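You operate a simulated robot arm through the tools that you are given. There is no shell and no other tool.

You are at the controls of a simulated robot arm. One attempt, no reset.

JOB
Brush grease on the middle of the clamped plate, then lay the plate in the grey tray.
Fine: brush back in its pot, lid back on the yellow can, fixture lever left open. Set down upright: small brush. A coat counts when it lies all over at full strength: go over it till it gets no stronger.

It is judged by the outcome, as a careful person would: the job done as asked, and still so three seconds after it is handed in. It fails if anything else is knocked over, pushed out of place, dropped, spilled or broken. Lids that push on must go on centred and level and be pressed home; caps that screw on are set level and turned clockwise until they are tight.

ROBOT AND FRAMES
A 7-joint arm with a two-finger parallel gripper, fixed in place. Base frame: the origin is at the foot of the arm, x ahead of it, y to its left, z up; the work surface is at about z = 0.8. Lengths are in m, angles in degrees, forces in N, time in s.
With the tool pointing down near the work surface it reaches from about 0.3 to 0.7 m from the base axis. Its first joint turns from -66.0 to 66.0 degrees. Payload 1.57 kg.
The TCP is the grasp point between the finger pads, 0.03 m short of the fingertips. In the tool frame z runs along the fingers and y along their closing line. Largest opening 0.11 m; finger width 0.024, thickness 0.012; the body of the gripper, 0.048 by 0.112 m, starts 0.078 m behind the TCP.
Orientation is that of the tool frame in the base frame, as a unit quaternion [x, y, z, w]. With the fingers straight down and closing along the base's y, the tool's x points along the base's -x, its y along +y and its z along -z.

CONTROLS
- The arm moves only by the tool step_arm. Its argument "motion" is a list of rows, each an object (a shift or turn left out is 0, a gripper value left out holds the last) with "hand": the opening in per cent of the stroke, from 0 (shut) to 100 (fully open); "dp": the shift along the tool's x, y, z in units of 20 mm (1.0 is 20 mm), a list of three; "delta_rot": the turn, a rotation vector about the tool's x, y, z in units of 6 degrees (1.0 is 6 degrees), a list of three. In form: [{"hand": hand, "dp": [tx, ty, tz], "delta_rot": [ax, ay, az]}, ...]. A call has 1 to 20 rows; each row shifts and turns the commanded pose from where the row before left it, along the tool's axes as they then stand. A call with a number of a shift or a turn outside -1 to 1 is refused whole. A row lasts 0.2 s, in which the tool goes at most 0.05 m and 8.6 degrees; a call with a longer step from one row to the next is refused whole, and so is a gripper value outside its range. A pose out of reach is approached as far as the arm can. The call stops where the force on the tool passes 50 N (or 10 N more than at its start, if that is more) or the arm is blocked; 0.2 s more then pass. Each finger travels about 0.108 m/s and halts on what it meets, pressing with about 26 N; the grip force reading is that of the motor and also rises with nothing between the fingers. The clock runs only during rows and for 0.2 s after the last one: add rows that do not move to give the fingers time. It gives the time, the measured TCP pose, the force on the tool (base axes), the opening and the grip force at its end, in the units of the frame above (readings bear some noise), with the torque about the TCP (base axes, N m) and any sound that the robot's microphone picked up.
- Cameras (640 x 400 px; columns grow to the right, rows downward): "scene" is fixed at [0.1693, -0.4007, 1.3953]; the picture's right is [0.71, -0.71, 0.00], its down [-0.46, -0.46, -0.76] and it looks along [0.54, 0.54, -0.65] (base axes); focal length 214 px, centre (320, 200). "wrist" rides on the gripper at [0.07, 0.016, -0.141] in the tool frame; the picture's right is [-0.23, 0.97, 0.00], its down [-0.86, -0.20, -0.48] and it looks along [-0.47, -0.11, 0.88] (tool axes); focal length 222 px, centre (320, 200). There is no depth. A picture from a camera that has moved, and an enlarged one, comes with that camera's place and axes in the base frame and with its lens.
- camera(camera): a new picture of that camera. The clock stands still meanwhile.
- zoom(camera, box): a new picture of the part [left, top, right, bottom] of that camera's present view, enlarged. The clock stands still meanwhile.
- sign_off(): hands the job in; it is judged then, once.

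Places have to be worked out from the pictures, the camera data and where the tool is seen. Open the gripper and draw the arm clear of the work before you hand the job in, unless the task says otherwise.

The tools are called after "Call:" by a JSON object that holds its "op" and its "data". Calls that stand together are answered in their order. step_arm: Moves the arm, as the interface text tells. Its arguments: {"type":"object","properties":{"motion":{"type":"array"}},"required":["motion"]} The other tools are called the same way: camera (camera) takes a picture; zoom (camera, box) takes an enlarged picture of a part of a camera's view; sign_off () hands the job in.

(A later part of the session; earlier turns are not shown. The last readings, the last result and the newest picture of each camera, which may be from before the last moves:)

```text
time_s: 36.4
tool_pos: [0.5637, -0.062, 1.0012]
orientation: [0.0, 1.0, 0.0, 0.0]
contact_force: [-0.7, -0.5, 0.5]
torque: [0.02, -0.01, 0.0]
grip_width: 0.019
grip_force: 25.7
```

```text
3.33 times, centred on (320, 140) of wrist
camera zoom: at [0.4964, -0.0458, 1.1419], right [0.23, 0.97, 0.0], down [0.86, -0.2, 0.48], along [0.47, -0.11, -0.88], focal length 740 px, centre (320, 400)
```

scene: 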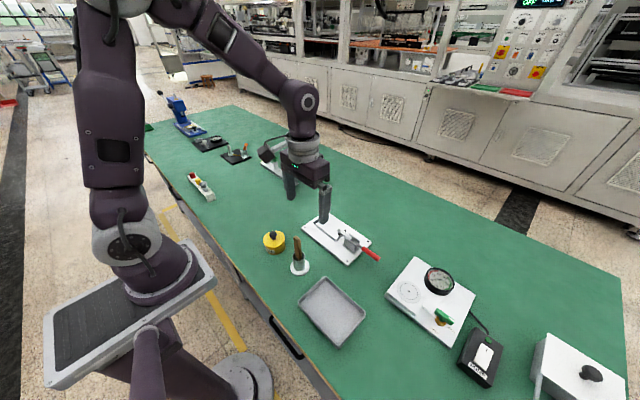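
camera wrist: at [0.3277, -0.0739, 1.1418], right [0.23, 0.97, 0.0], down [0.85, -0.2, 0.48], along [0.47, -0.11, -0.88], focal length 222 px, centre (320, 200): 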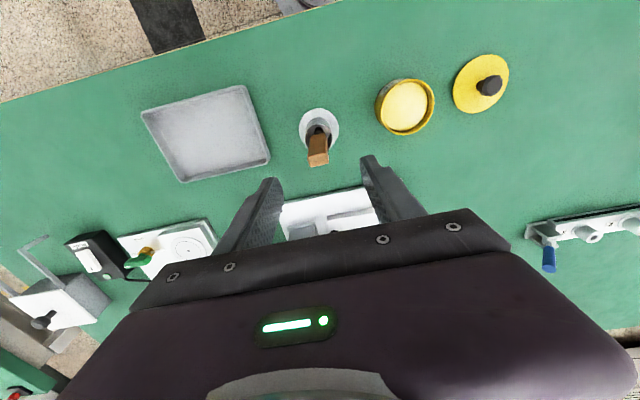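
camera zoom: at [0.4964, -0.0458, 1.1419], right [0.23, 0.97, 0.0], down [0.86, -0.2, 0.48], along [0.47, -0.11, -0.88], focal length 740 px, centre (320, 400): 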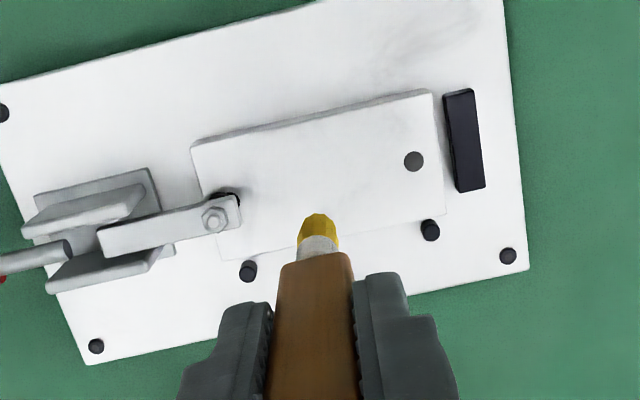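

The plate now reads as x 0.538–0.586, y −0.110 to −0.013, with its centre at about (0.562, −0.061). I enlarge it to see whether a target patch is marked.

Call:
{"op": "zoom", "data": {"camera": "wrist", "box": [276, 98, 366, 164]}}

Call:
{"op": "zoom", "data": {"camera": "scene", "box": [332, 216, 366, 246]}}

```text
6.06 times, centred on (321, 131) of wrist
camera zoom: at [0.4964, -0.0458, 1.1419], right [0.23, 0.97, 0.0], down [0.86, -0.2, 0.48], along [0.47, -0.11, -0.88], focal length 1346 px, centre (314, 618)
```

zoom: 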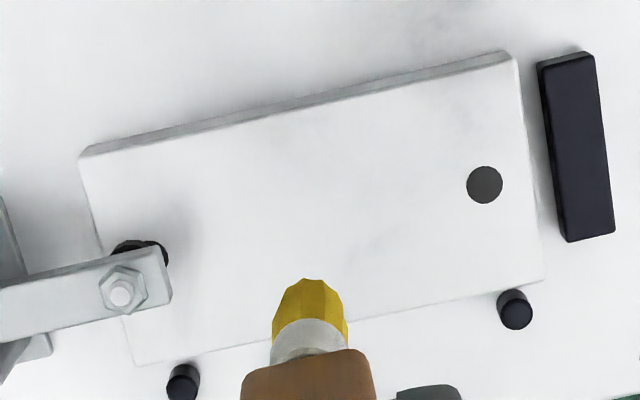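

```text
13.33 times, centred on (349, 231) of scene
camera zoom: at [0.1693, -0.4007, 1.3953], right [0.71, -0.71, 0.0], down [-0.46, -0.46, -0.76], along [0.54, 0.54, -0.65], focal length 2860 px, centre (-67, -213)
```

zoom: 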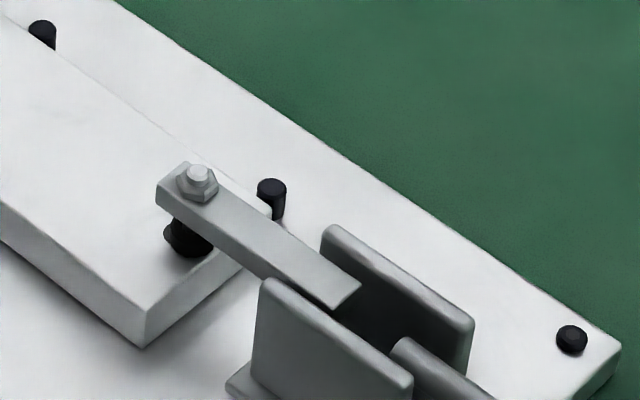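

No patch is marked, so I will coat the whole clear middle. I lower onto the centre, feeling for first contact.

Call:
{"op": "step_arm", "data": {"motion": [{"dp": [0, 0, 0.9]}, {"dp": [0, 0, 0.9]}, {"dp": [0, 0, 0.35]}, {}]}}

Call:
{"op": "step_arm", "data": {"motion": [{"dp": [0, 0, 0.1]}, {}]}}

Call:
{"op": "step_arm", "data": {"motion": [{"dp": [0, 0, 0.1]}, {}]}}

Call:
{"op": "zoom", "data": {"camera": "scene", "box": [320, 205, 370, 245]}}

```text
time_s: 37.4
tool_pos: [0.5626, -0.0606, 0.958]
orientation: [0.0, 1.0, 0.0, 0.001]
contact_force: [1.3, 0.2, -0.4]
torque: [-0.01, 0.02, -0.01]
grip_width: 0.0188
grip_force: 26.0
```

```text
time_s: 38.0
tool_pos: [0.5637, -0.0603, 0.9555]
orientation: [0.001, 1.0, 0.0, 0.0]
contact_force: [0.4, -0.4, 0.3]
torque: [0.0, -0.03, -0.03]
grip_width: 0.0194
grip_force: 26.1
```

```text
time_s: 38.6
tool_pos: [0.5627, -0.0608, 0.954]
orientation: [0.0, 1.0, 0.0, 0.0]
contact_force: [-0.2, 0.2, -0.8]
torque: [0.01, -0.02, -0.01]
grip_width: 0.019
grip_force: 26.0
```

```text
10.00 times, centred on (345, 225) of scene
camera zoom: at [0.1693, -0.4007, 1.3953], right [0.71, -0.71, 0.0], down [-0.46, -0.46, -0.76], along [0.54, 0.54, -0.65], focal length 2145 px, centre (70, -50)
```

zoom: 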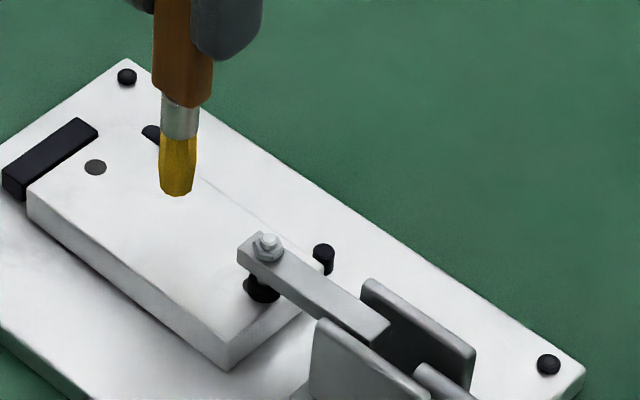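

The tip still appears to be about 10–15 mm above the plate. I continue down in small steps.

Call:
{"op": "step_arm", "data": {"motion": [{"dp": [0, 0, 0.2]}, {}]}}

Call:
{"op": "step_arm", "data": {"motion": [{"dp": [0, 0, 0.15]}, {}]}}

Call:
{"op": "zoom", "data": {"camera": "scene", "box": [320, 205, 370, 245]}}

Call:
{"op": "zoom", "data": {"camera": "wrist", "box": [276, 98, 366, 164]}}

```text
time_s: 39.2
tool_pos: [0.5621, -0.0612, 0.9511]
orientation: [0.001, 1.0, 0.0, 0.001]
contact_force: [-0.1, -0.3, -0.9]
torque: [-0.03, 0.0, 0.0]
grip_width: 0.0191
grip_force: 26.1
```

```text
time_s: 39.8
tool_pos: [0.5622, -0.0619, 0.9472]
orientation: [0.0, 1.0, 0.0, 0.0]
contact_force: [0.0, -0.3, -0.5]
torque: [0.01, 0.02, -0.01]
grip_width: 0.0189
grip_force: 26.3
```

```text
10.00 times, centred on (345, 225) of scene
camera zoom: at [0.1693, -0.4007, 1.3953], right [0.71, -0.71, 0.0], down [-0.46, -0.46, -0.76], along [0.54, 0.54, -0.65], focal length 2145 px, centre (70, -50)
```

zoom: 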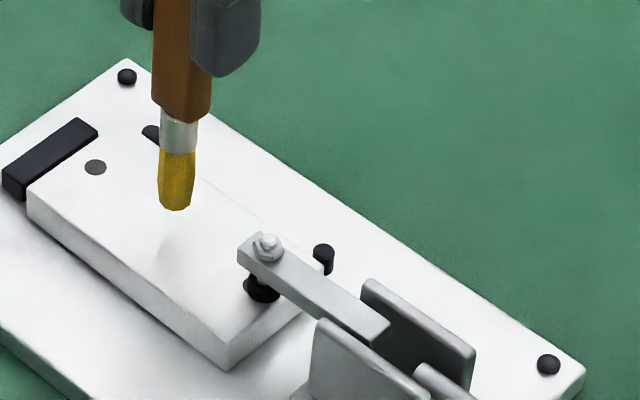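

```text
6.06 times, centred on (321, 131) of wrist
camera zoom: at [0.4955, -0.0455, 1.0879], right [0.23, 0.97, 0.0], down [0.86, -0.2, 0.48], along [0.47, -0.11, -0.88], focal length 1346 px, centre (314, 618)
```

zoom: 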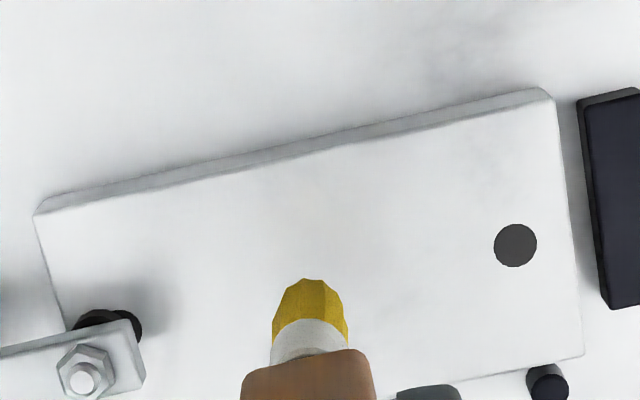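

Call:
{"op": "step_arm", "data": {"motion": [{"dp": [0, 0, 0.15]}, {}]}}

Call:
{"op": "step_arm", "data": {"motion": [{"dp": [0, 0, 0.1]}, {}]}}

Call:
{"op": "step_arm", "data": {"motion": [{"dp": [0, 0, 0.1]}, {}]}}

Call:
{"op": "zoom", "data": {"camera": "scene", "box": [320, 205, 370, 245]}}

```text
time_s: 40.4
tool_pos: [0.5629, -0.0601, 0.9446]
orientation: [0.0, 1.0, 0.0, 0.0]
contact_force: [0.5, -0.5, -0.3]
torque: [-0.02, 0.0, -0.04]
grip_width: 0.0193
grip_force: 26.2
```

```text
time_s: 41.0
tool_pos: [0.5629, -0.062, 0.9413]
orientation: [0.0, 1.0, 0.0, 0.0]
contact_force: [-0.4, 0.1, -0.4]
torque: [0.0, -0.01, 0.0]
grip_width: 0.0192
grip_force: 25.9
```

```text
time_s: 41.6
tool_pos: [0.5629, -0.0604, 0.9392]
orientation: [-0.001, 1.0, -0.001, 0.001]
contact_force: [0.5, -0.6, -0.1]
torque: [0.02, -0.01, -0.02]
grip_width: 0.0191
grip_force: 26.3
```

```text
10.00 times, centred on (345, 225) of scene
camera zoom: at [0.1693, -0.4007, 1.3953], right [0.71, -0.71, 0.0], down [-0.46, -0.46, -0.76], along [0.54, 0.54, -0.65], focal length 2145 px, centre (70, -50)
```

zoom: 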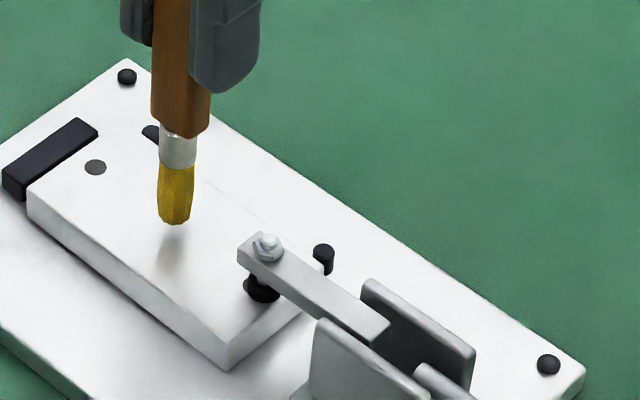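

The bristles nearly meet their reflection, with a gap of about 3 mm. Now 1 mm steps.

Call:
{"op": "step_arm", "data": {"motion": [{"dp": [0, 0, 0.1]}, {}]}}

Call:
{"op": "step_arm", "data": {"motion": [{"dp": [0, 0, 0.05]}, {}]}}

Call:
{"op": "zoom", "data": {"camera": "scene", "box": [320, 205, 370, 245]}}

```text
time_s: 42.2
tool_pos: [0.5626, -0.0608, 0.9374]
orientation: [0.0, 1.0, 0.0, 0.001]
contact_force: [0.2, -0.3, 0.2]
torque: [0.0, -0.02, -0.04]
grip_width: 0.0188
grip_force: 26.1
```

```text
time_s: 42.8
tool_pos: [0.563, -0.0607, 0.9371]
orientation: [0.0, 1.0, -0.001, 0.0]
contact_force: [0.6, -0.2, 0.0]
torque: [0.04, 0.0, 0.01]
grip_width: 0.0193
grip_force: 25.9
```

```text
10.00 times, centred on (345, 225) of scene
camera zoom: at [0.1693, -0.4007, 1.3953], right [0.71, -0.71, 0.0], down [-0.46, -0.46, -0.76], along [0.54, 0.54, -0.65], focal length 2145 px, centre (70, -50)
```

zoom: 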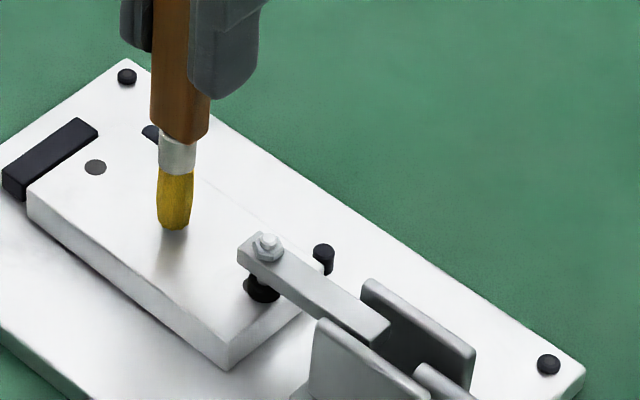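

Call:
{"op": "step_arm", "data": {"motion": [{"dp": [0, 0, 0.05]}, {}]}}

Call:
{"op": "step_arm", "data": {"motion": [{"dp": [0, 0, 0.05]}, {}]}}

Call:
{"op": "zoom", "data": {"camera": "scene", "box": [320, 205, 370, 245]}}

```text
time_s: 43.4
tool_pos: [0.563, -0.0602, 0.9364]
orientation: [0.0, 1.0, 0.0, 0.0]
contact_force: [-0.3, 0.5, 0.4]
torque: [0.0, 0.02, 0.01]
grip_width: 0.0188
grip_force: 26.0
```

```text
time_s: 44.0
tool_pos: [0.5626, -0.0612, 0.9341]
orientation: [0.0, 1.0, 0.0, 0.0]
contact_force: [-0.2, 0.5, 0.4]
torque: [-0.01, 0.02, -0.01]
grip_width: 0.0191
grip_force: 25.7
```

```text
10.00 times, centred on (345, 225) of scene
camera zoom: at [0.1693, -0.4007, 1.3953], right [0.71, -0.71, 0.0], down [-0.46, -0.46, -0.76], along [0.54, 0.54, -0.65], focal length 2145 px, centre (70, -50)
```

zoom: 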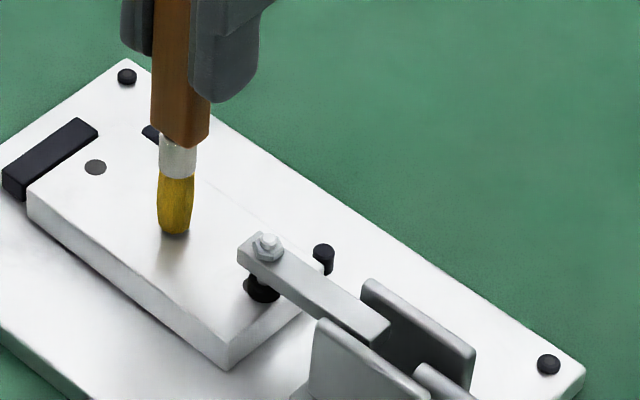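

Call:
{"op": "step_arm", "data": {"motion": [{"dp": [0, 0, 0.05]}, {}]}}

Call:
{"op": "step_arm", "data": {"motion": [{"dp": [0, 0, 0.05]}, {}]}}

Call:
{"op": "zoom", "data": {"camera": "scene", "box": [320, 205, 370, 245]}}

```text
time_s: 44.6
tool_pos: [0.5628, -0.0604, 0.9333]
orientation: [-0.001, 1.0, 0.001, 0.001]
contact_force: [-1.0, -0.3, -0.4]
torque: [0.0, -0.05, -0.01]
grip_width: 0.019
grip_force: 26.3
```

```text
time_s: 45.2
tool_pos: [0.5636, -0.061, 0.9327]
orientation: [0.001, 1.0, 0.0, 0.001]
contact_force: [1.3, 0.7, 5.0]
torque: [0.02, -0.01, 0.02]
grip_width: 0.0188
grip_force: 25.8
```

```text
10.00 times, centred on (345, 225) of scene
camera zoom: at [0.1692, -0.4006, 1.3954], right [0.71, -0.71, 0.0], down [-0.46, -0.46, -0.76], along [0.54, 0.54, -0.65], focal length 2145 px, centre (70, -50)
```

zoom: 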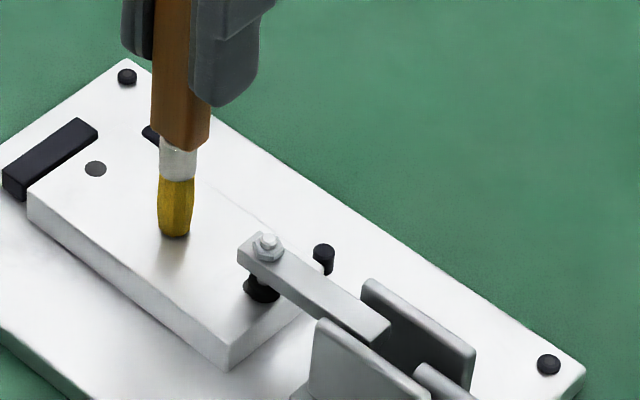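

Contact at 5 N with TCP z≈0.9325. I make a first short stroke along y and look at the mark.

Call:
{"op": "step_arm", "data": {"motion": [{"dp": [0, 0.3, 0]}, {"dp": [0, 0.3, 0]}, {"dp": [0, 0.3, 0]}, {}, {"dp": [0, -0.3, 0]}, {"dp": [0, -0.3, 0]}, {"dp": [0, -0.3, 0]}, {"dp": [0, -0.3, 0]}, {"dp": [0, -0.3, 0]}, {}]}}

Call:
{"op": "zoom", "data": {"camera": "scene", "box": [320, 205, 370, 245]}}

Call:
{"op": "zoom", "data": {"camera": "wrist", "box": [276, 98, 366, 164]}}

```text
time_s: 47.4
tool_pos: [0.5615, -0.0729, 0.9323]
orientation: [0.001, 1.0, 0.0, 0.0]
contact_force: [0.0, 1.6, 3.5]
torque: [0.11, 0.0, 0.02]
grip_width: 0.0188
grip_force: 26.5
```

```text
10.00 times, centred on (345, 225) of scene
camera zoom: at [0.1693, -0.4006, 1.3954], right [0.71, -0.71, 0.0], down [-0.46, -0.46, -0.76], along [0.54, 0.54, -0.65], focal length 2145 px, centre (70, -50)
```

zoom: 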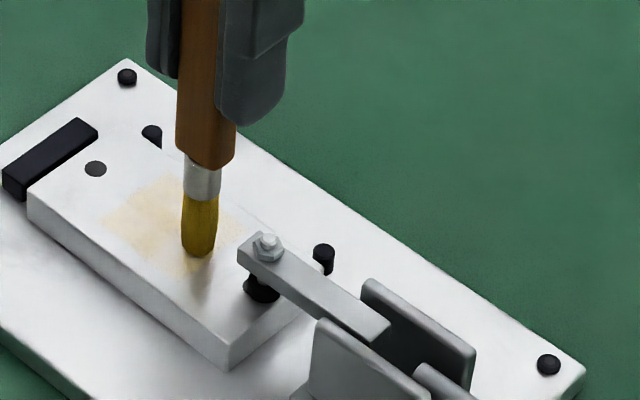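

```text
6.06 times, centred on (321, 131) of wrist
camera zoom: at [0.4955, -0.0572, 1.0739], right [0.23, 0.97, 0.0], down [0.86, -0.2, 0.48], along [0.47, -0.11, -0.88], focal length 1346 px, centre (314, 618)
```

zoom: 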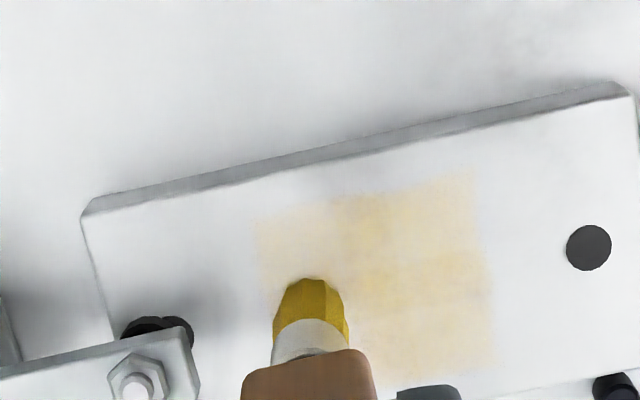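

The stroke leaves a pale coat in the middle. I raster over the whole middle area at this height.

Call:
{"op": "step_arm", "data": {"motion": [{"dp": [0, -0.3, 0]}, {"dp": [-0.3, -0.2, 0]}, {"dp": [-0.3, 0, 0]}, {"dp": [0, 0.32, 0]}, {"dp": [0, 0.32, 0]}, {"dp": [0, 0.32, 0]}, {"dp": [0, 0.32, 0]}, {"dp": [0, 0.32, 0]}, {"dp": [0, 0.32, 0]}, {"dp": [0, 0.32, 0]}, {"dp": [0.3, 0, 0]}, {"dp": [0.3, 0, 0]}, {"dp": [0, -0.32, 0]}, {"dp": [0, -0.32, 0]}, {"dp": [0, -0.32, 0]}, {"dp": [0, -0.32, 0]}, {"dp": [0, -0.32, 0]}, {"dp": [0, -0.32, 0]}, {"dp": [0, -0.32, 0]}, {}]}}

Call:
{"op": "zoom", "data": {"camera": "scene", "box": [320, 205, 370, 245]}}

Call:
{"op": "zoom", "data": {"camera": "wrist", "box": [276, 98, 366, 164]}}

```text
time_s: 51.6
tool_pos: [0.562, -0.0839, 0.9324]
orientation: [-0.001, 1.0, 0.0, 0.0]
contact_force: [-0.3, 0.2, -0.7]
torque: [0.0, -0.01, 0.02]
grip_width: 0.0186
grip_force: 26.4
```

```text
10.00 times, centred on (345, 225) of scene
camera zoom: at [0.1693, -0.4007, 1.3953], right [0.71, -0.71, 0.0], down [-0.46, -0.46, -0.76], along [0.54, 0.54, -0.65], focal length 2145 px, centre (70, -50)
```

zoom: 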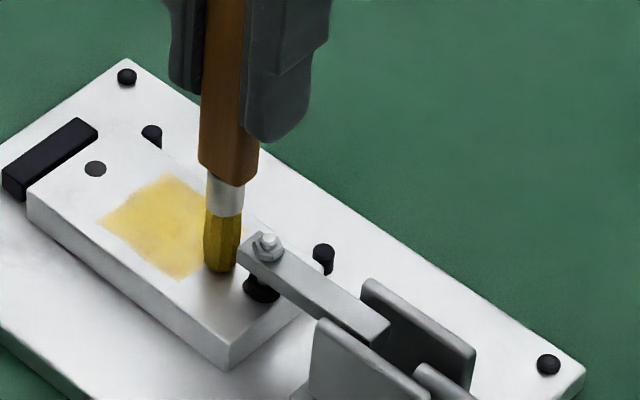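

```text
6.06 times, centred on (321, 131) of wrist
camera zoom: at [0.4955, -0.0676, 1.0738], right [0.23, 0.97, 0.0], down [0.86, -0.2, 0.48], along [0.47, -0.11, -0.88], focal length 1346 px, centre (314, 618)
```

zoom: 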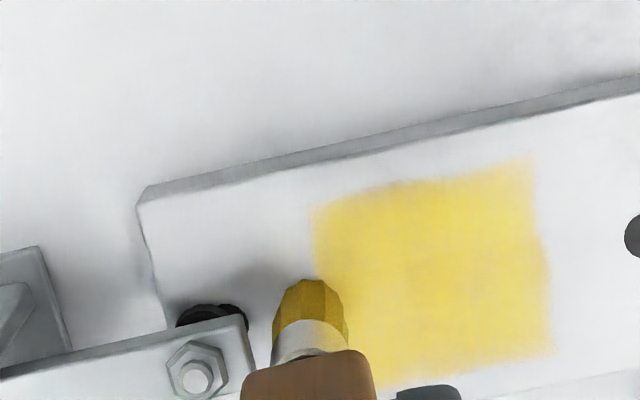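

The coat fills a definite patch, about x 0.547–0.585 and y −0.080 to −0.040. I keep rastering with slightly more pressure until it gets no stronger.

Call:
{"op": "step_arm", "data": {"motion": [{"dp": [0.3, 0.1, 0.05]}, {"dp": [0.3, 0.1, 0]}, {"dp": [0, 0.32, 0]}, {"dp": [0, 0.32, 0]}, {"dp": [0, 0.32, 0]}, {"dp": [0, 0.32, 0]}, {"dp": [0, 0.32, 0]}, {"dp": [0, 0.32, 0]}, {"dp": [-0.3, 0, 0]}, {"dp": [-0.2, 0, 0]}, {"dp": [0, -0.32, 0]}, {"dp": [0, -0.32, 0]}, {"dp": [0, -0.32, 0]}, {"dp": [0, -0.32, 0]}, {"dp": [0, -0.32, 0]}, {"dp": [0, -0.32, 0]}, {"dp": [-0.3, 0, 0]}, {"dp": [-0.3, 0, 0]}]}}

Call:
{"op": "step_arm", "data": {"motion": [{"dp": [0, 0.32, 0]}, {"dp": [0, 0.32, 0]}, {"dp": [0, 0.32, 0]}, {"dp": [0, 0.32, 0]}, {"dp": [0, 0.32, 0]}, {"dp": [0, 0.32, 0]}, {"dp": [-0.3, 0, 0]}, {"dp": [0, -0.32, 0]}, {"dp": [0, -0.32, 0]}, {"dp": [0, -0.32, 0]}, {"dp": [0, -0.32, 0]}, {"dp": [0, -0.32, 0]}, {"dp": [0, -0.32, 0]}, {"dp": [0, -0.3, 0]}]}}

Call:
{"op": "zoom", "data": {"camera": "scene", "box": [320, 205, 370, 245]}}

Call:
{"op": "zoom", "data": {"camera": "wrist", "box": [276, 98, 366, 164]}}

```text
time_s: 55.4
tool_pos: [0.5723, -0.0788, 0.9332]
orientation: [0.0, 1.0, 0.0, -0.001]
contact_force: [-1.4, -0.3, 2.7]
torque: [-0.02, 0.13, 0.0]
grip_width: 0.019
grip_force: 25.8
```

```text
time_s: 58.4
tool_pos: [0.5783, -0.0838, 0.9318]
orientation: [0.0, 1.0, 0.0, 0.001]
contact_force: [-0.8, 0.6, -1.1]
torque: [0.01, 0.01, 0.02]
grip_width: 0.019
grip_force: 25.7
```

```text
10.00 times, centred on (345, 225) of scene
camera zoom: at [0.1693, -0.4007, 1.3953], right [0.71, -0.71, 0.0], down [-0.46, -0.46, -0.76], along [0.54, 0.54, -0.65], focal length 2145 px, centre (70, -50)
```

zoom: 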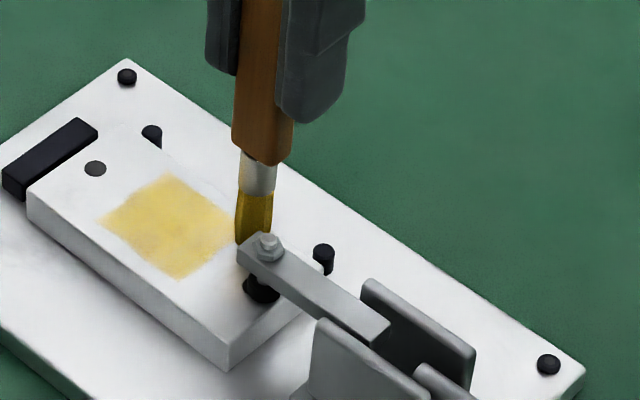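

```text
6.06 times, centred on (321, 131) of wrist
camera zoom: at [0.5113, -0.0692, 1.0728], right [0.23, 0.97, 0.0], down [0.86, -0.2, 0.48], along [0.47, -0.11, -0.88], focal length 1346 px, centre (314, 618)
```

zoom: 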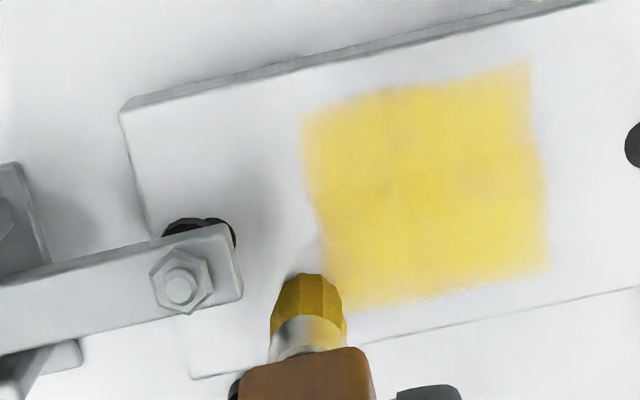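

The centre is strong and the edges paler. I make another full raster with lanes about 8 mm apart.

Call:
{"op": "step_arm", "data": {"motion": [{"dp": [-0.1, 0.2, 0.04]}, {"dp": [0, 0.39, 0]}, {"dp": [0, 0.39, 0]}, {"dp": [0, 0.39, 0]}, {"dp": [0, 0.39, 0]}, {"dp": [0, 0.39, 0]}, {"dp": [0.4, 0, 0]}, {"dp": [0, -0.39, 0]}, {"dp": [0, -0.39, 0]}, {"dp": [0, -0.39, 0]}, {"dp": [0, -0.39, 0]}, {"dp": [0, -0.39, 0]}, {"dp": [0.4, 0, 0]}, {"dp": [0, 0.39, 0]}, {"dp": [0, 0.39, 0]}, {"dp": [0, 0.39, 0]}, {"dp": [0, 0.39, 0]}, {"dp": [0, 0.39, 0]}]}}

Call:
{"op": "step_arm", "data": {"motion": [{"dp": [0.4, 0, 0]}, {"dp": [0, -0.39, 0]}, {"dp": [0, -0.39, 0]}, {"dp": [0, -0.39, 0]}, {"dp": [0, -0.39, 0]}, {"dp": [0, -0.39, 0]}, {"dp": [0.4, 0, 0]}, {"dp": [0, 0.39, 0]}, {"dp": [0, 0.39, 0]}, {"dp": [0, 0.39, 0]}, {"dp": [0, 0.39, 0]}, {"dp": [0, 0.39, 0]}]}}

Call:
{"op": "zoom", "data": {"camera": "scene", "box": [320, 205, 370, 245]}}

Call:
{"op": "zoom", "data": {"camera": "wrist", "box": [246, 98, 366, 180]}}

```text
time_s: 62.2
tool_pos: [0.5641, -0.0419, 0.9316]
orientation: [0.001, 1.0, 0.001, 0.0]
contact_force: [0.3, -3.4, 8.8]
torque: [-0.36, 0.0, 0.03]
grip_width: 0.0191
grip_force: 26.0
```

```text
time_s: 64.8
tool_pos: [0.5488, -0.0415, 0.9318]
orientation: [-0.001, 1.0, 0.0, 0.0]
contact_force: [-1.0, 0.3, -0.1]
torque: [-0.03, 0.02, -0.01]
grip_width: 0.0189
grip_force: 26.2
```

```text
10.00 times, centred on (345, 225) of scene
camera zoom: at [0.1693, -0.4007, 1.3953], right [0.71, -0.71, 0.0], down [-0.46, -0.46, -0.76], along [0.54, 0.54, -0.65], focal length 2145 px, centre (70, -50)
```

zoom: 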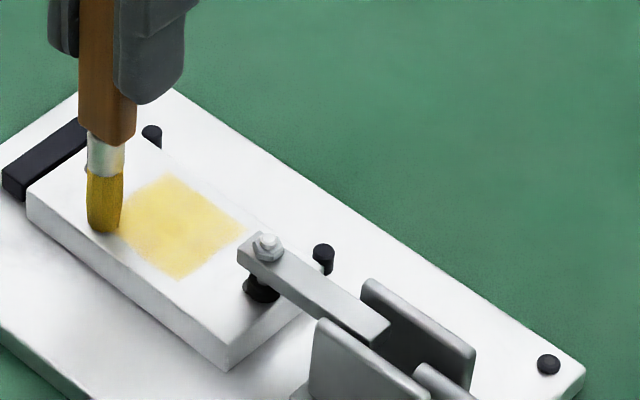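

```text
4.88 times, centred on (306, 139) of wrist
camera zoom: at [0.4809, -0.0261, 1.0723], right [0.23, 0.97, 0.0], down [0.86, -0.2, 0.48], along [0.47, -0.11, -0.88], focal length 1084 px, centre (388, 498)
```

zoom: 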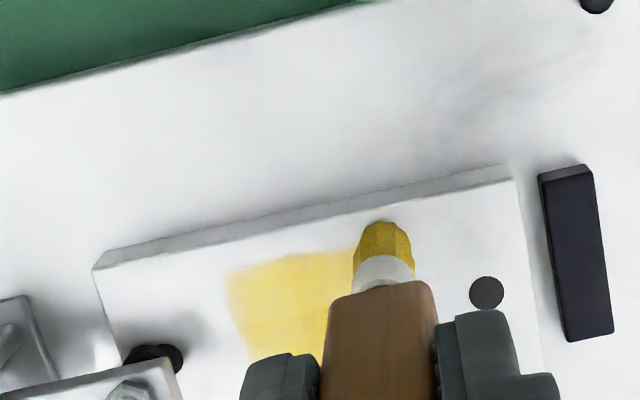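

Force is uneven, so I lift the brush aside to see the coat unobstructed from the fixed camera.

Call:
{"op": "step_arm", "data": {"motion": [{"dp": [0, 0, -0.5]}, {"dp": [0, 0, -0.8]}, {"dp": [0, 0, -0.8]}, {}]}}

Call:
{"op": "zoom", "data": {"camera": "scene", "box": [325, 217, 350, 237]}}

Call:
{"op": "zoom", "data": {"camera": "wrist", "box": [246, 98, 366, 180]}}

Call:
{"op": "zoom", "data": {"camera": "scene", "box": [310, 185, 350, 225]}}

```text
time_s: 65.8
tool_pos: [0.5484, -0.0412, 0.9732]
orientation: [0.0, 1.0, 0.001, 0.001]
contact_force: [0.2, -0.1, -0.7]
torque: [0.01, 0.0, -0.01]
grip_width: 0.0191
grip_force: 25.6
```

```text
16.00 times, centred on (338, 227) of scene
camera zoom: at [0.1693, -0.4007, 1.3953], right [0.71, -0.71, 0.0], down [-0.46, -0.46, -0.76], along [0.54, 0.54, -0.65], focal length 3432 px, centre (40, -232)
```

zoom: 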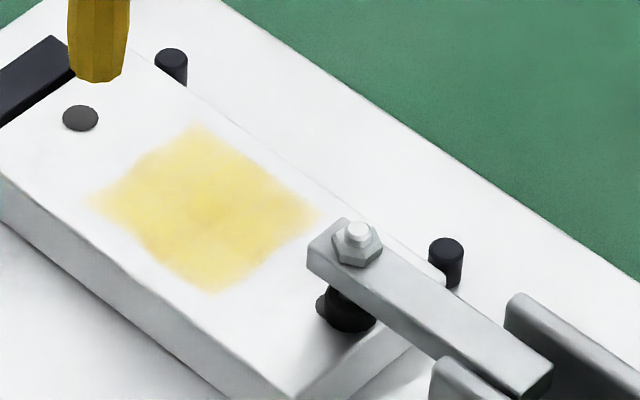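

```text
4.88 times, centred on (306, 139) of wrist
camera zoom: at [0.4812, -0.026, 1.1147], right [0.23, 0.97, 0.0], down [0.86, -0.2, 0.48], along [0.47, -0.11, -0.88], focal length 1084 px, centre (388, 498)
```

zoom: 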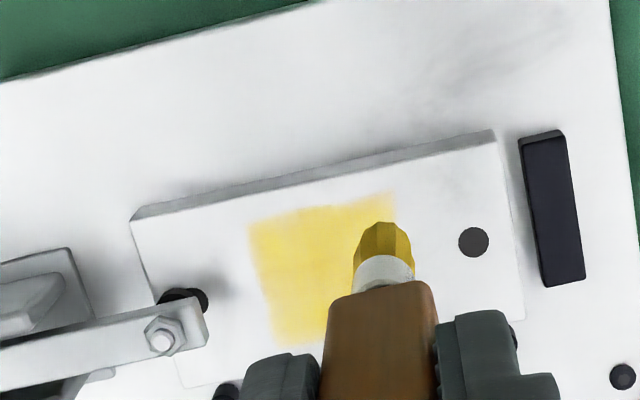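

```text
10.00 times, centred on (330, 205) of scene
camera zoom: at [0.1693, -0.4007, 1.3953], right [0.71, -0.71, 0.0], down [-0.46, -0.46, -0.76], along [0.54, 0.54, -0.65], focal length 2145 px, centre (220, 150)
```

zoom: 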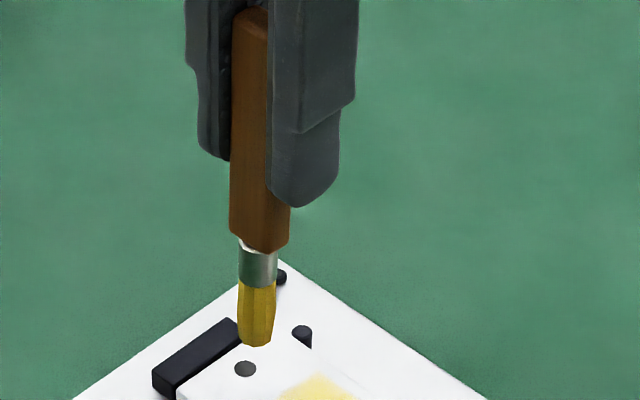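

The patch is strongest in the middle and fades at its borders. I come back down, find contact again, and do wider strokes past the patch's borders.

Call:
{"op": "step_arm", "data": {"motion": [{"dp": [0, 0.2, 0.8]}, {"dp": [0, 0, 0.8]}, {"dp": [0, 0, 0.5]}, {"dp": [0, 0, 0.05]}, {}]}}

Call:
{"op": "step_arm", "data": {"motion": [{"dp": [0, 0, 0.05]}, {}]}}

```text
time_s: 67.0
tool_pos: [0.5484, -0.0376, 0.9307]
orientation: [0.0, 1.0, 0.0, 0.001]
contact_force: [-2.8, 1.2, 19.8]
torque: [0.1, 0.42, 0.03]
grip_width: 0.0189
grip_force: 25.9
```

```text
time_s: 67.6
tool_pos: [0.5497, -0.0369, 0.9298]
orientation: [0.0, 1.0, 0.0, 0.001]
contact_force: [1.4, 0.5, 21.1]
torque: [0.08, -0.02, 0.01]
grip_width: 0.019
grip_force: 25.9
```

Contact is stiff (about 20 N), so I ease up by about 0.6 mm and raster with wide strokes.

Call:
{"op": "step_arm", "data": {"motion": [{"dp": [0, 0, -0.03]}, {"dp": [0, -0.4, 0]}, {"dp": [0, -0.4, 0]}, {"dp": [0, -0.4, 0]}, {"dp": [0, -0.4, 0]}, {"dp": [0, -0.4, 0]}, {"dp": [0, -0.4, 0]}, {"dp": [-0.35, 0, 0]}, {"dp": [0, 0.4, 0]}, {"dp": [0, 0.4, 0]}, {"dp": [0, 0.4, 0]}, {"dp": [0, 0.4, 0]}, {"dp": [0, 0.4, 0]}, {"dp": [0, 0.4, 0]}]}}

Call:
{"op": "step_arm", "data": {"motion": [{"dp": [-0.4, 0, 0]}, {"dp": [0, -0.4, 0]}, {"dp": [0, -0.4, 0]}, {"dp": [0, -0.4, 0]}, {"dp": [0, -0.4, 0]}, {"dp": [0, -0.4, 0]}, {"dp": [0, -0.4, 0]}, {"dp": [-0.4, 0, 0]}, {"dp": [0, 0.4, 0]}, {"dp": [0, 0.4, 0]}, {"dp": [0, 0.4, 0]}, {"dp": [0, 0.4, 0]}, {"dp": [0, 0.4, 0]}, {"dp": [0, 0.4, 0]}]}}

Call:
{"op": "step_arm", "data": {"motion": [{"dp": [-0.4, 0, 0]}, {"dp": [0, -0.4, 0]}, {"dp": [0, -0.4, 0]}, {"dp": [0, -0.4, 0]}, {"dp": [0, -0.4, 0]}, {"dp": [0, -0.4, 0]}, {"dp": [0, -0.4, 0]}, {}]}}

Call:
{"op": "step_arm", "data": {"motion": [{"dp": [0, 0, -0.8]}, {"dp": [0, 0, -0.8]}, {"dp": [0, 0.9, -0.5]}, {"dp": [0, 0.9, 0]}, {"dp": [0, 0.9, 0]}, {"dp": [0, 0.9, 0]}, {}]}}

Call:
{"op": "zoom", "data": {"camera": "scene", "box": [325, 217, 350, 237]}}

Call:
{"op": "zoom", "data": {"camera": "wrist", "box": [200, 60, 360, 180]}}

```text
time_s: 70.6
tool_pos: [0.5567, -0.0379, 0.929]
orientation: [-0.001, 1.0, -0.001, 0.001]
contact_force: [0.1, -1.7, 7.1]
torque: [-0.23, -0.05, 0.0]
grip_width: 0.0187
grip_force: 26.2
```

```text
time_s: 73.6
tool_pos: [0.5712, -0.0376, 0.9299]
orientation: [0.001, 1.0, -0.001, 0.0]
contact_force: [0.9, -0.6, 1.5]
torque: [-0.1, -0.03, -0.01]
grip_width: 0.019
grip_force: 25.9
```

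```text
time_s: 75.4
tool_pos: [0.5792, -0.0856, 0.9294]
orientation: [0.0, 1.0, -0.001, 0.001]
contact_force: [-0.2, -0.8, -0.9]
torque: [0.02, 0.04, 0.03]
grip_width: 0.0189
grip_force: 25.7
```

```text
time_s: 77.0
tool_pos: [0.58, -0.0134, 0.9717]
orientation: [0.0, 1.0, 0.001, -0.001]
contact_force: [-0.6, -0.3, 0.2]
torque: [0.01, 0.01, 0.02]
grip_width: 0.019
grip_force: 26.0
```

```text
16.00 times, centred on (338, 227) of scene
camera zoom: at [0.1693, -0.4006, 1.3953], right [0.71, -0.71, 0.0], down [-0.46, -0.46, -0.76], along [0.54, 0.54, -0.65], focal length 3432 px, centre (40, -232)
```

zoom: 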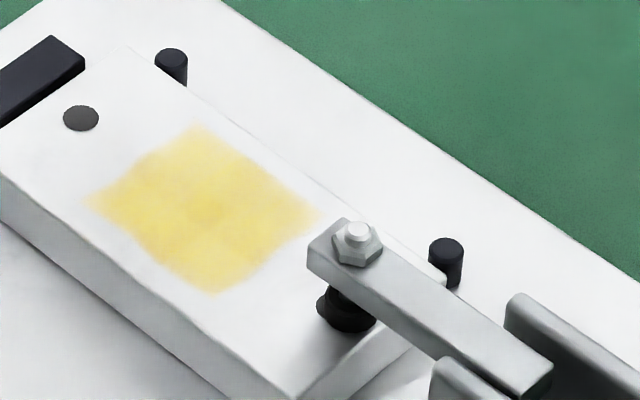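

```text
3.33 times, centred on (280, 120) of wrist
camera zoom: at [0.5118, 0.0023, 1.1127], right [0.23, 0.97, 0.0], down [0.85, -0.2, 0.48], along [0.47, -0.11, -0.88], focal length 740 px, centre (453, 467)
```

zoom: 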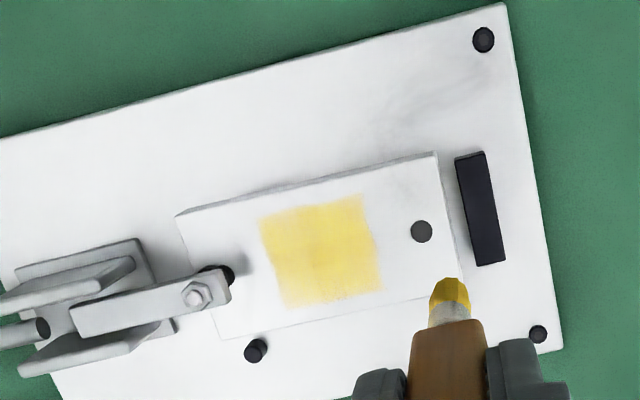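

Call:
{"op": "zoom", "data": {"camera": "wrist", "box": [255, 100, 305, 140]}}

Call:
{"op": "zoom", "data": {"camera": "wrist", "box": [295, 110, 355, 160]}}

```text
10.00 times, centred on (280, 120) of wrist
camera zoom: at [0.5118, 0.0023, 1.1127], right [0.23, 0.97, 0.0], down [0.85, -0.2, 0.48], along [0.47, -0.11, -0.88], focal length 2221 px, centre (720, 1000)
```

zoom: 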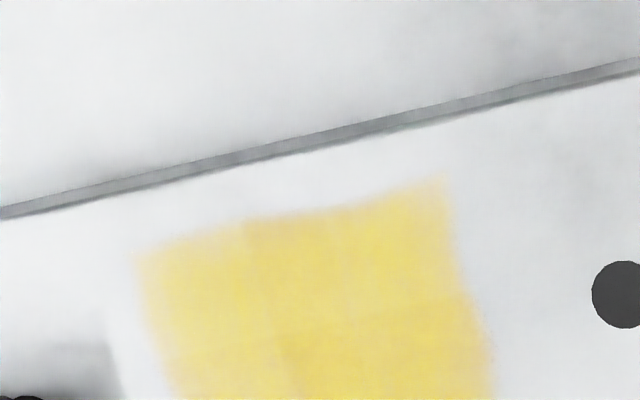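

```text
8.00 times, centred on (325, 135) of wrist
camera zoom: at [0.5118, 0.0023, 1.1127], right [0.23, 0.97, 0.0], down [0.85, -0.2, 0.48], along [0.47, -0.11, -0.88], focal length 1777 px, centre (280, 720)
```

zoom: 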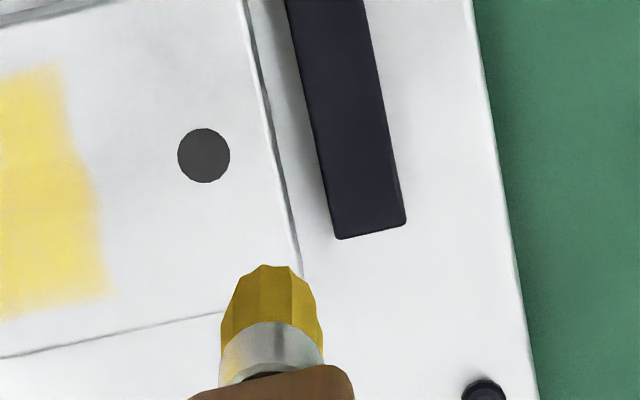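

The bristles still hold plenty of grease, and the coat shows slightly uneven cells. I return at the +x side and set contact by force before more passes.

Call:
{"op": "step_arm", "data": {"motion": [{"dp": [0, -0.7, 0]}, {"dp": [0, -0.7, 0]}, {"dp": [0, 0, 0.8]}, {"dp": [0, 0, 0.8]}, {"dp": [0, 0, 0.45]}, {}]}}

Call:
{"op": "step_arm", "data": {"motion": [{"dp": [0, 0, 0.04]}, {}]}}

Call:
{"op": "step_arm", "data": {"motion": [{"dp": [0, 0, 0.03]}, {}]}}

```text
time_s: 78.4
tool_pos: [0.5792, -0.0417, 0.9297]
orientation: [0.0, 1.0, 0.0, 0.0]
contact_force: [0.1, -0.5, -0.8]
torque: [0.03, 0.0, -0.02]
grip_width: 0.0193
grip_force: 26.4
```

```text
time_s: 79.0
tool_pos: [0.5789, -0.0413, 0.9294]
orientation: [0.0, 1.0, 0.0, -0.001]
contact_force: [0.0, -1.2, 0.3]
torque: [-0.02, 0.0, -0.03]
grip_width: 0.0191
grip_force: 26.6
```

```text
time_s: 79.6
tool_pos: [0.5788, -0.0409, 0.9288]
orientation: [0.0, 1.0, 0.0, 0.0]
contact_force: [-0.6, 0.6, 7.0]
torque: [0.07, 0.07, -0.01]
grip_width: 0.0193
grip_force: 25.8
```

7 N at the +x corner. I make a cross-hatch pass with strokes along x, stepping in y.

Call:
{"op": "step_arm", "data": {"motion": [{"dp": [0.42, 0, 0]}, {"dp": [0.42, 0, 0]}, {"dp": [0.42, 0, 0]}, {"dp": [0.42, 0, 0]}, {"dp": [0, -0.38, 0.01]}, {"dp": [-0.42, 0, 0]}, {"dp": [-0.42, 0, 0]}, {"dp": [-0.42, 0, 0]}, {"dp": [-0.42, 0, 0]}, {"dp": [0, -0.38, 0.01]}, {"dp": [0.42, 0, 0]}, {"dp": [0.42, 0, 0]}, {"dp": [0.42, 0, 0]}, {"dp": [0.42, 0, 0]}]}}

Call:
{"op": "step_arm", "data": {"motion": [{"dp": [0, -0.38, 0.01]}, {"dp": [-0.42, 0, 0]}, {"dp": [-0.42, 0, 0]}, {"dp": [-0.42, 0, 0]}, {"dp": [-0.42, 0, 0]}, {"dp": [0, -0.38, 0.01]}, {"dp": [0.42, 0, 0]}, {"dp": [0.42, 0, 0]}, {"dp": [0.42, 0, 0]}, {"dp": [0.42, 0, 0]}, {"dp": [0, -0.38, 0.01]}, {"dp": [-0.42, 0, 0]}, {"dp": [-0.42, 0, 0]}, {"dp": [-0.42, 0, 0]}, {"dp": [-0.42, 0, 0]}]}}

Call:
{"op": "step_arm", "data": {"motion": [{"dp": [0, 0, 0.02]}, {"dp": [0, 0.4, 0]}, {"dp": [0, 0.4, 0]}, {"dp": [0, 0.4, 0]}, {"dp": [0, 0.4, 0]}, {"dp": [0, 0.4, 0]}, {"dp": [0.4, 0, 0]}, {"dp": [0, -0.4, 0]}, {"dp": [0, -0.4, 0]}, {"dp": [0, -0.4, 0]}, {"dp": [0, -0.4, 0]}, {"dp": [0, -0.4, 0]}, {"dp": [0.4, 0, 0]}, {"dp": [0, 0.4, 0]}, {"dp": [0, 0.4, 0]}, {"dp": [0, 0.4, 0]}, {"dp": [0, 0.4, 0]}, {"dp": [0, 0.4, 0]}]}}

Call:
{"op": "step_arm", "data": {"motion": [{"dp": [0.4, 0, 0]}, {"dp": [0, -0.4, 0]}, {"dp": [0, -0.4, 0]}, {"dp": [0, -0.4, 0]}, {"dp": [0, -0.4, 0]}, {"dp": [0, -0.4, 0]}, {"dp": [0.4, 0, 0]}, {"dp": [0, 0.4, 0]}, {"dp": [0, 0.4, 0]}, {"dp": [0, 0.4, 0]}, {"dp": [0, 0.4, 0]}, {"dp": [0, 0.4, 0]}, {}]}}

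Call:
{"op": "step_arm", "data": {"motion": [{"dp": [0, 0, -0.8]}, {"dp": [0, 0, -0.8]}, {"dp": [-0.8, 0.7, -0.5]}, {"dp": [-0.7, 0.6, 0]}, {}]}}

Call:
{"op": "zoom", "data": {"camera": "scene", "box": [325, 217, 350, 237]}}

Call:
{"op": "zoom", "data": {"camera": "wrist", "box": [200, 60, 360, 180]}}

```text
time_s: 82.6
tool_pos: [0.546, -0.0557, 0.9284]
orientation: [0.001, 1.0, 0.0, 0.0]
contact_force: [3.0, 0.2, 8.8]
torque: [-0.01, -0.35, -0.04]
grip_width: 0.019
grip_force: 26.1
```

```text
time_s: 85.8
tool_pos: [0.5789, -0.0801, 0.929]
orientation: [0.0, 1.0, -0.001, 0.0]
contact_force: [-2.6, 0.2, 8.7]
torque: [0.07, 0.24, 0.02]
grip_width: 0.0191
grip_force: 26.3
```

```text
time_s: 89.6
tool_pos: [0.5647, -0.0402, 0.9281]
orientation: [0.0, 1.0, 0.0, 0.0]
contact_force: [-0.1, -4.6, 12.6]
torque: [-0.42, 0.01, 0.01]
grip_width: 0.0191
grip_force: 25.8
```

```text
time_s: 92.4
tool_pos: [0.5483, -0.0392, 0.9279]
orientation: [0.0, 1.0, 0.0, 0.0]
contact_force: [0.2, -2.0, 5.7]
torque: [-0.14, -0.06, 0.01]
grip_width: 0.0191
grip_force: 26.1
```

```text
time_s: 93.6
tool_pos: [0.5783, -0.0133, 0.9698]
orientation: [0.001, 1.0, -0.001, 0.0]
contact_force: [0.3, -0.2, -0.7]
torque: [0.0, -0.02, 0.0]
grip_width: 0.019
grip_force: 26.3
```

```text
16.00 times, centred on (338, 227) of scene
camera zoom: at [0.1693, -0.4007, 1.3953], right [0.71, -0.71, 0.0], down [-0.46, -0.46, -0.76], along [0.54, 0.54, -0.65], focal length 3432 px, centre (40, -232)
```

zoom: 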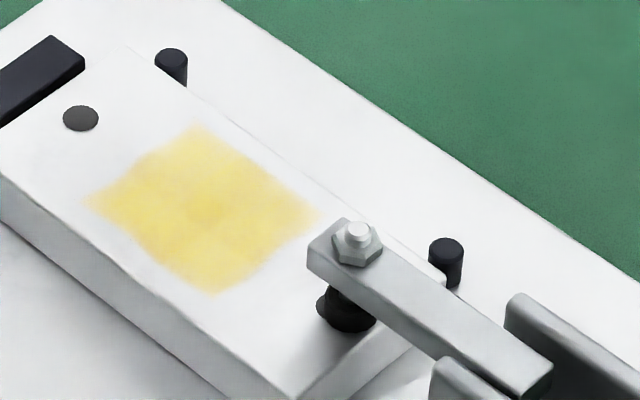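

```text
3.33 times, centred on (280, 120) of wrist
camera zoom: at [0.5108, 0.0022, 1.1108], right [0.23, 0.97, 0.0], down [0.86, -0.2, 0.48], along [0.47, -0.11, -0.88], focal length 740 px, centre (453, 467)
```

zoom: 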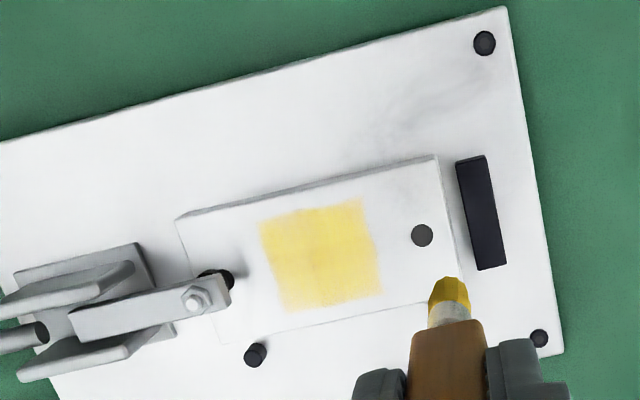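

The coat now looks even across the whole patch. To make sure this is full strength and not a starved brush, I re-dip once and go over it again.

Call:
{"op": "step_arm", "data": {"motion": [{"dp": [0, 0, -0.8]}, {"dp": [0, 0, -0.8]}, {"dp": [0.8, 0.16, 0]}, {"dp": [0.95, 0.2, 0]}, {"dp": [0.95, 0.2, 0]}, {"dp": [0.95, 0.2, 0]}, {"dp": [0.95, 0.2, 0]}, {"dp": [0.95, 0.2, 0]}, {"dp": [0.95, 0.2, 0]}, {"dp": [0.95, 0.2, 0]}, {"dp": [0.95, 0.2, 0]}, {"dp": [0.8, 0.16, 0]}, {"dp": [0.5, 0.1, 0]}, {}, {"dp": [0, 0, 0.9]}, {"dp": [0, 0, 0.9]}, {"dp": [0, 0, 0.9]}, {}]}}

Call:
{"op": "zoom", "data": {"camera": "scene", "box": [250, 200, 310, 270]}}

```text
time_s: 97.4
tool_pos: [0.3837, 0.0269, 0.9487]
orientation: [0.0, 1.0, 0.0, 0.0]
contact_force: [0.2, 0.0, 0.3]
torque: [0.02, -0.02, -0.01]
grip_width: 0.019
grip_force: 26.0
```

```text
5.71 times, centred on (280, 235) of scene
camera zoom: at [0.1693, -0.4007, 1.3953], right [0.71, -0.71, 0.0], down [-0.46, -0.46, -0.76], along [0.54, 0.54, -0.65], focal length 1226 px, centre (549, 0)
```

zoom: 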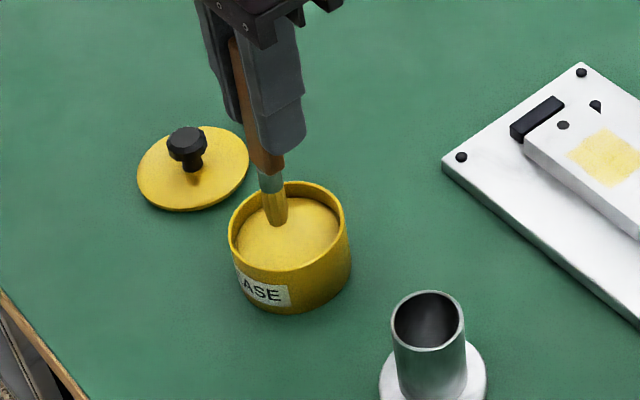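

Call:
{"op": "step_arm", "data": {"motion": [{"dp": [0, 0, 0.4]}, {"dp": [0, 0, 0.25]}, {}]}}

Call:
{"op": "step_arm", "data": {"motion": [{"dp": [0, 0, 0.1]}, {}]}}

Call:
{"op": "step_arm", "data": {"motion": [{"dp": [0, 0, 0.05]}, {}]}}

Call:
{"op": "zoom", "data": {"camera": "scene", "box": [250, 200, 310, 270]}}

```text
time_s: 98.2
tool_pos: [0.3836, 0.0264, 0.9344]
orientation: [0.0, 1.0, 0.0, 0.001]
contact_force: [0.5, -0.4, -0.6]
torque: [0.01, 0.03, -0.03]
grip_width: 0.0189
grip_force: 25.9
```

```text
time_s: 98.8
tool_pos: [0.3841, 0.0269, 0.9333]
orientation: [0.0, 1.0, -0.001, -0.001]
contact_force: [0.4, -0.1, -0.6]
torque: [-0.04, 0.0, -0.01]
grip_width: 0.019
grip_force: 26.1
```

```text
time_s: 99.4
tool_pos: [0.3839, 0.0267, 0.9321]
orientation: [0.0, 1.0, 0.0, 0.0]
contact_force: [-0.3, -0.4, 8.1]
torque: [-0.03, 0.0, 0.04]
grip_width: 0.019
grip_force: 26.3
```

```text
5.71 times, centred on (280, 235) of scene
camera zoom: at [0.1692, -0.4007, 1.3954], right [0.71, -0.71, 0.0], down [-0.46, -0.46, -0.76], along [0.54, 0.54, -0.65], focal length 1226 px, centre (549, 0)
```

zoom: 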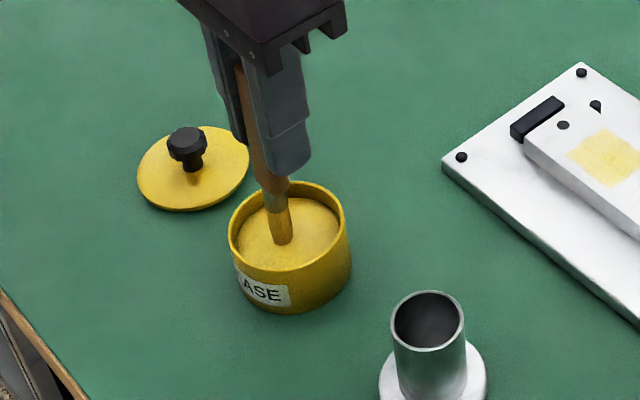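

The brush touched the grease at 8 N and is reloaded. I go back over the plate.

Call:
{"op": "step_arm", "data": {"motion": [{"dp": [0, 0, -0.4]}, {"dp": [0, 0, -1]}, {"dp": [0, 0, -1]}, {"dp": [0, 0, -1]}, {"dp": [-0.7, -0.25, 0]}, {"dp": [-0.9, -0.32, 0]}, {"dp": [-0.9, -0.32, 0]}, {"dp": [-0.9, -0.32, 0]}, {"dp": [-0.95, -0.33, 0]}, {"dp": [-0.95, -0.33, 0]}, {"dp": [-0.95, -0.33, 0]}, {"dp": [-0.95, -0.33, 0]}, {"dp": [-0.95, -0.33, 0]}, {"dp": [-0.9, -0.32, 0]}, {"dp": [-0.7, -0.25, 0]}, {}, {"dp": [0, 0, 1]}, {"dp": [0, 0, 1]}, {"dp": [0, 0, 1]}, {}]}}

Call:
{"op": "step_arm", "data": {"motion": [{"dp": [0, 0, 0.42]}, {}]}}

Call:
{"op": "step_arm", "data": {"motion": [{"dp": [0, 0, 0.05]}, {}]}}

```text
time_s: 103.6
tool_pos: [0.5805, -0.0421, 0.9385]
orientation: [0.0, 1.0, 0.0, -0.001]
contact_force: [-0.4, -0.9, -0.3]
torque: [-0.03, 0.0, 0.0]
grip_width: 0.0187
grip_force: 25.8
```

```text
time_s: 104.2
tool_pos: [0.579, -0.042, 0.9321]
orientation: [0.0, 1.0, 0.0, 0.0]
contact_force: [0.6, 0.1, 0.4]
torque: [0.0, -0.01, 0.02]
grip_width: 0.0192
grip_force: 26.0
```

```text
time_s: 104.8
tool_pos: [0.5771, -0.0414, 0.9306]
orientation: [0.0, 1.0, 0.001, -0.001]
contact_force: [-0.9, 0.7, -0.3]
torque: [0.01, -0.03, 0.01]
grip_width: 0.0192
grip_force: 25.6
```

Call:
{"op": "step_arm", "data": {"motion": [{"dp": [0, 0, 0.07]}, {}]}}

Call:
{"op": "step_arm", "data": {"motion": [{"dp": [0, 0, 0.04]}, {}]}}

```text
time_s: 105.4
tool_pos: [0.579, -0.0416, 0.9283]
orientation: [0.0, 1.0, 0.0, 0.0]
contact_force: [-0.4, 0.1, -0.3]
torque: [0.0, 0.01, -0.03]
grip_width: 0.0191
grip_force: 25.9
```

```text
time_s: 106.0
tool_pos: [0.5793, -0.042, 0.9282]
orientation: [-0.001, 1.0, 0.0, 0.0]
contact_force: [-0.4, 0.1, 0.6]
torque: [0.03, 0.02, -0.03]
grip_width: 0.019
grip_force: 25.5
```

Call:
{"op": "step_arm", "data": {"motion": [{"dp": [0, 0, 0.04]}, {}]}}

```text
time_s: 106.6
tool_pos: [0.5781, -0.0409, 0.9281]
orientation: [-0.001, 1.0, 0.001, 0.001]
contact_force: [-1.3, 0.2, 7.1]
torque: [0.0, 0.14, -0.02]
grip_width: 0.0188
grip_force: 26.3
```

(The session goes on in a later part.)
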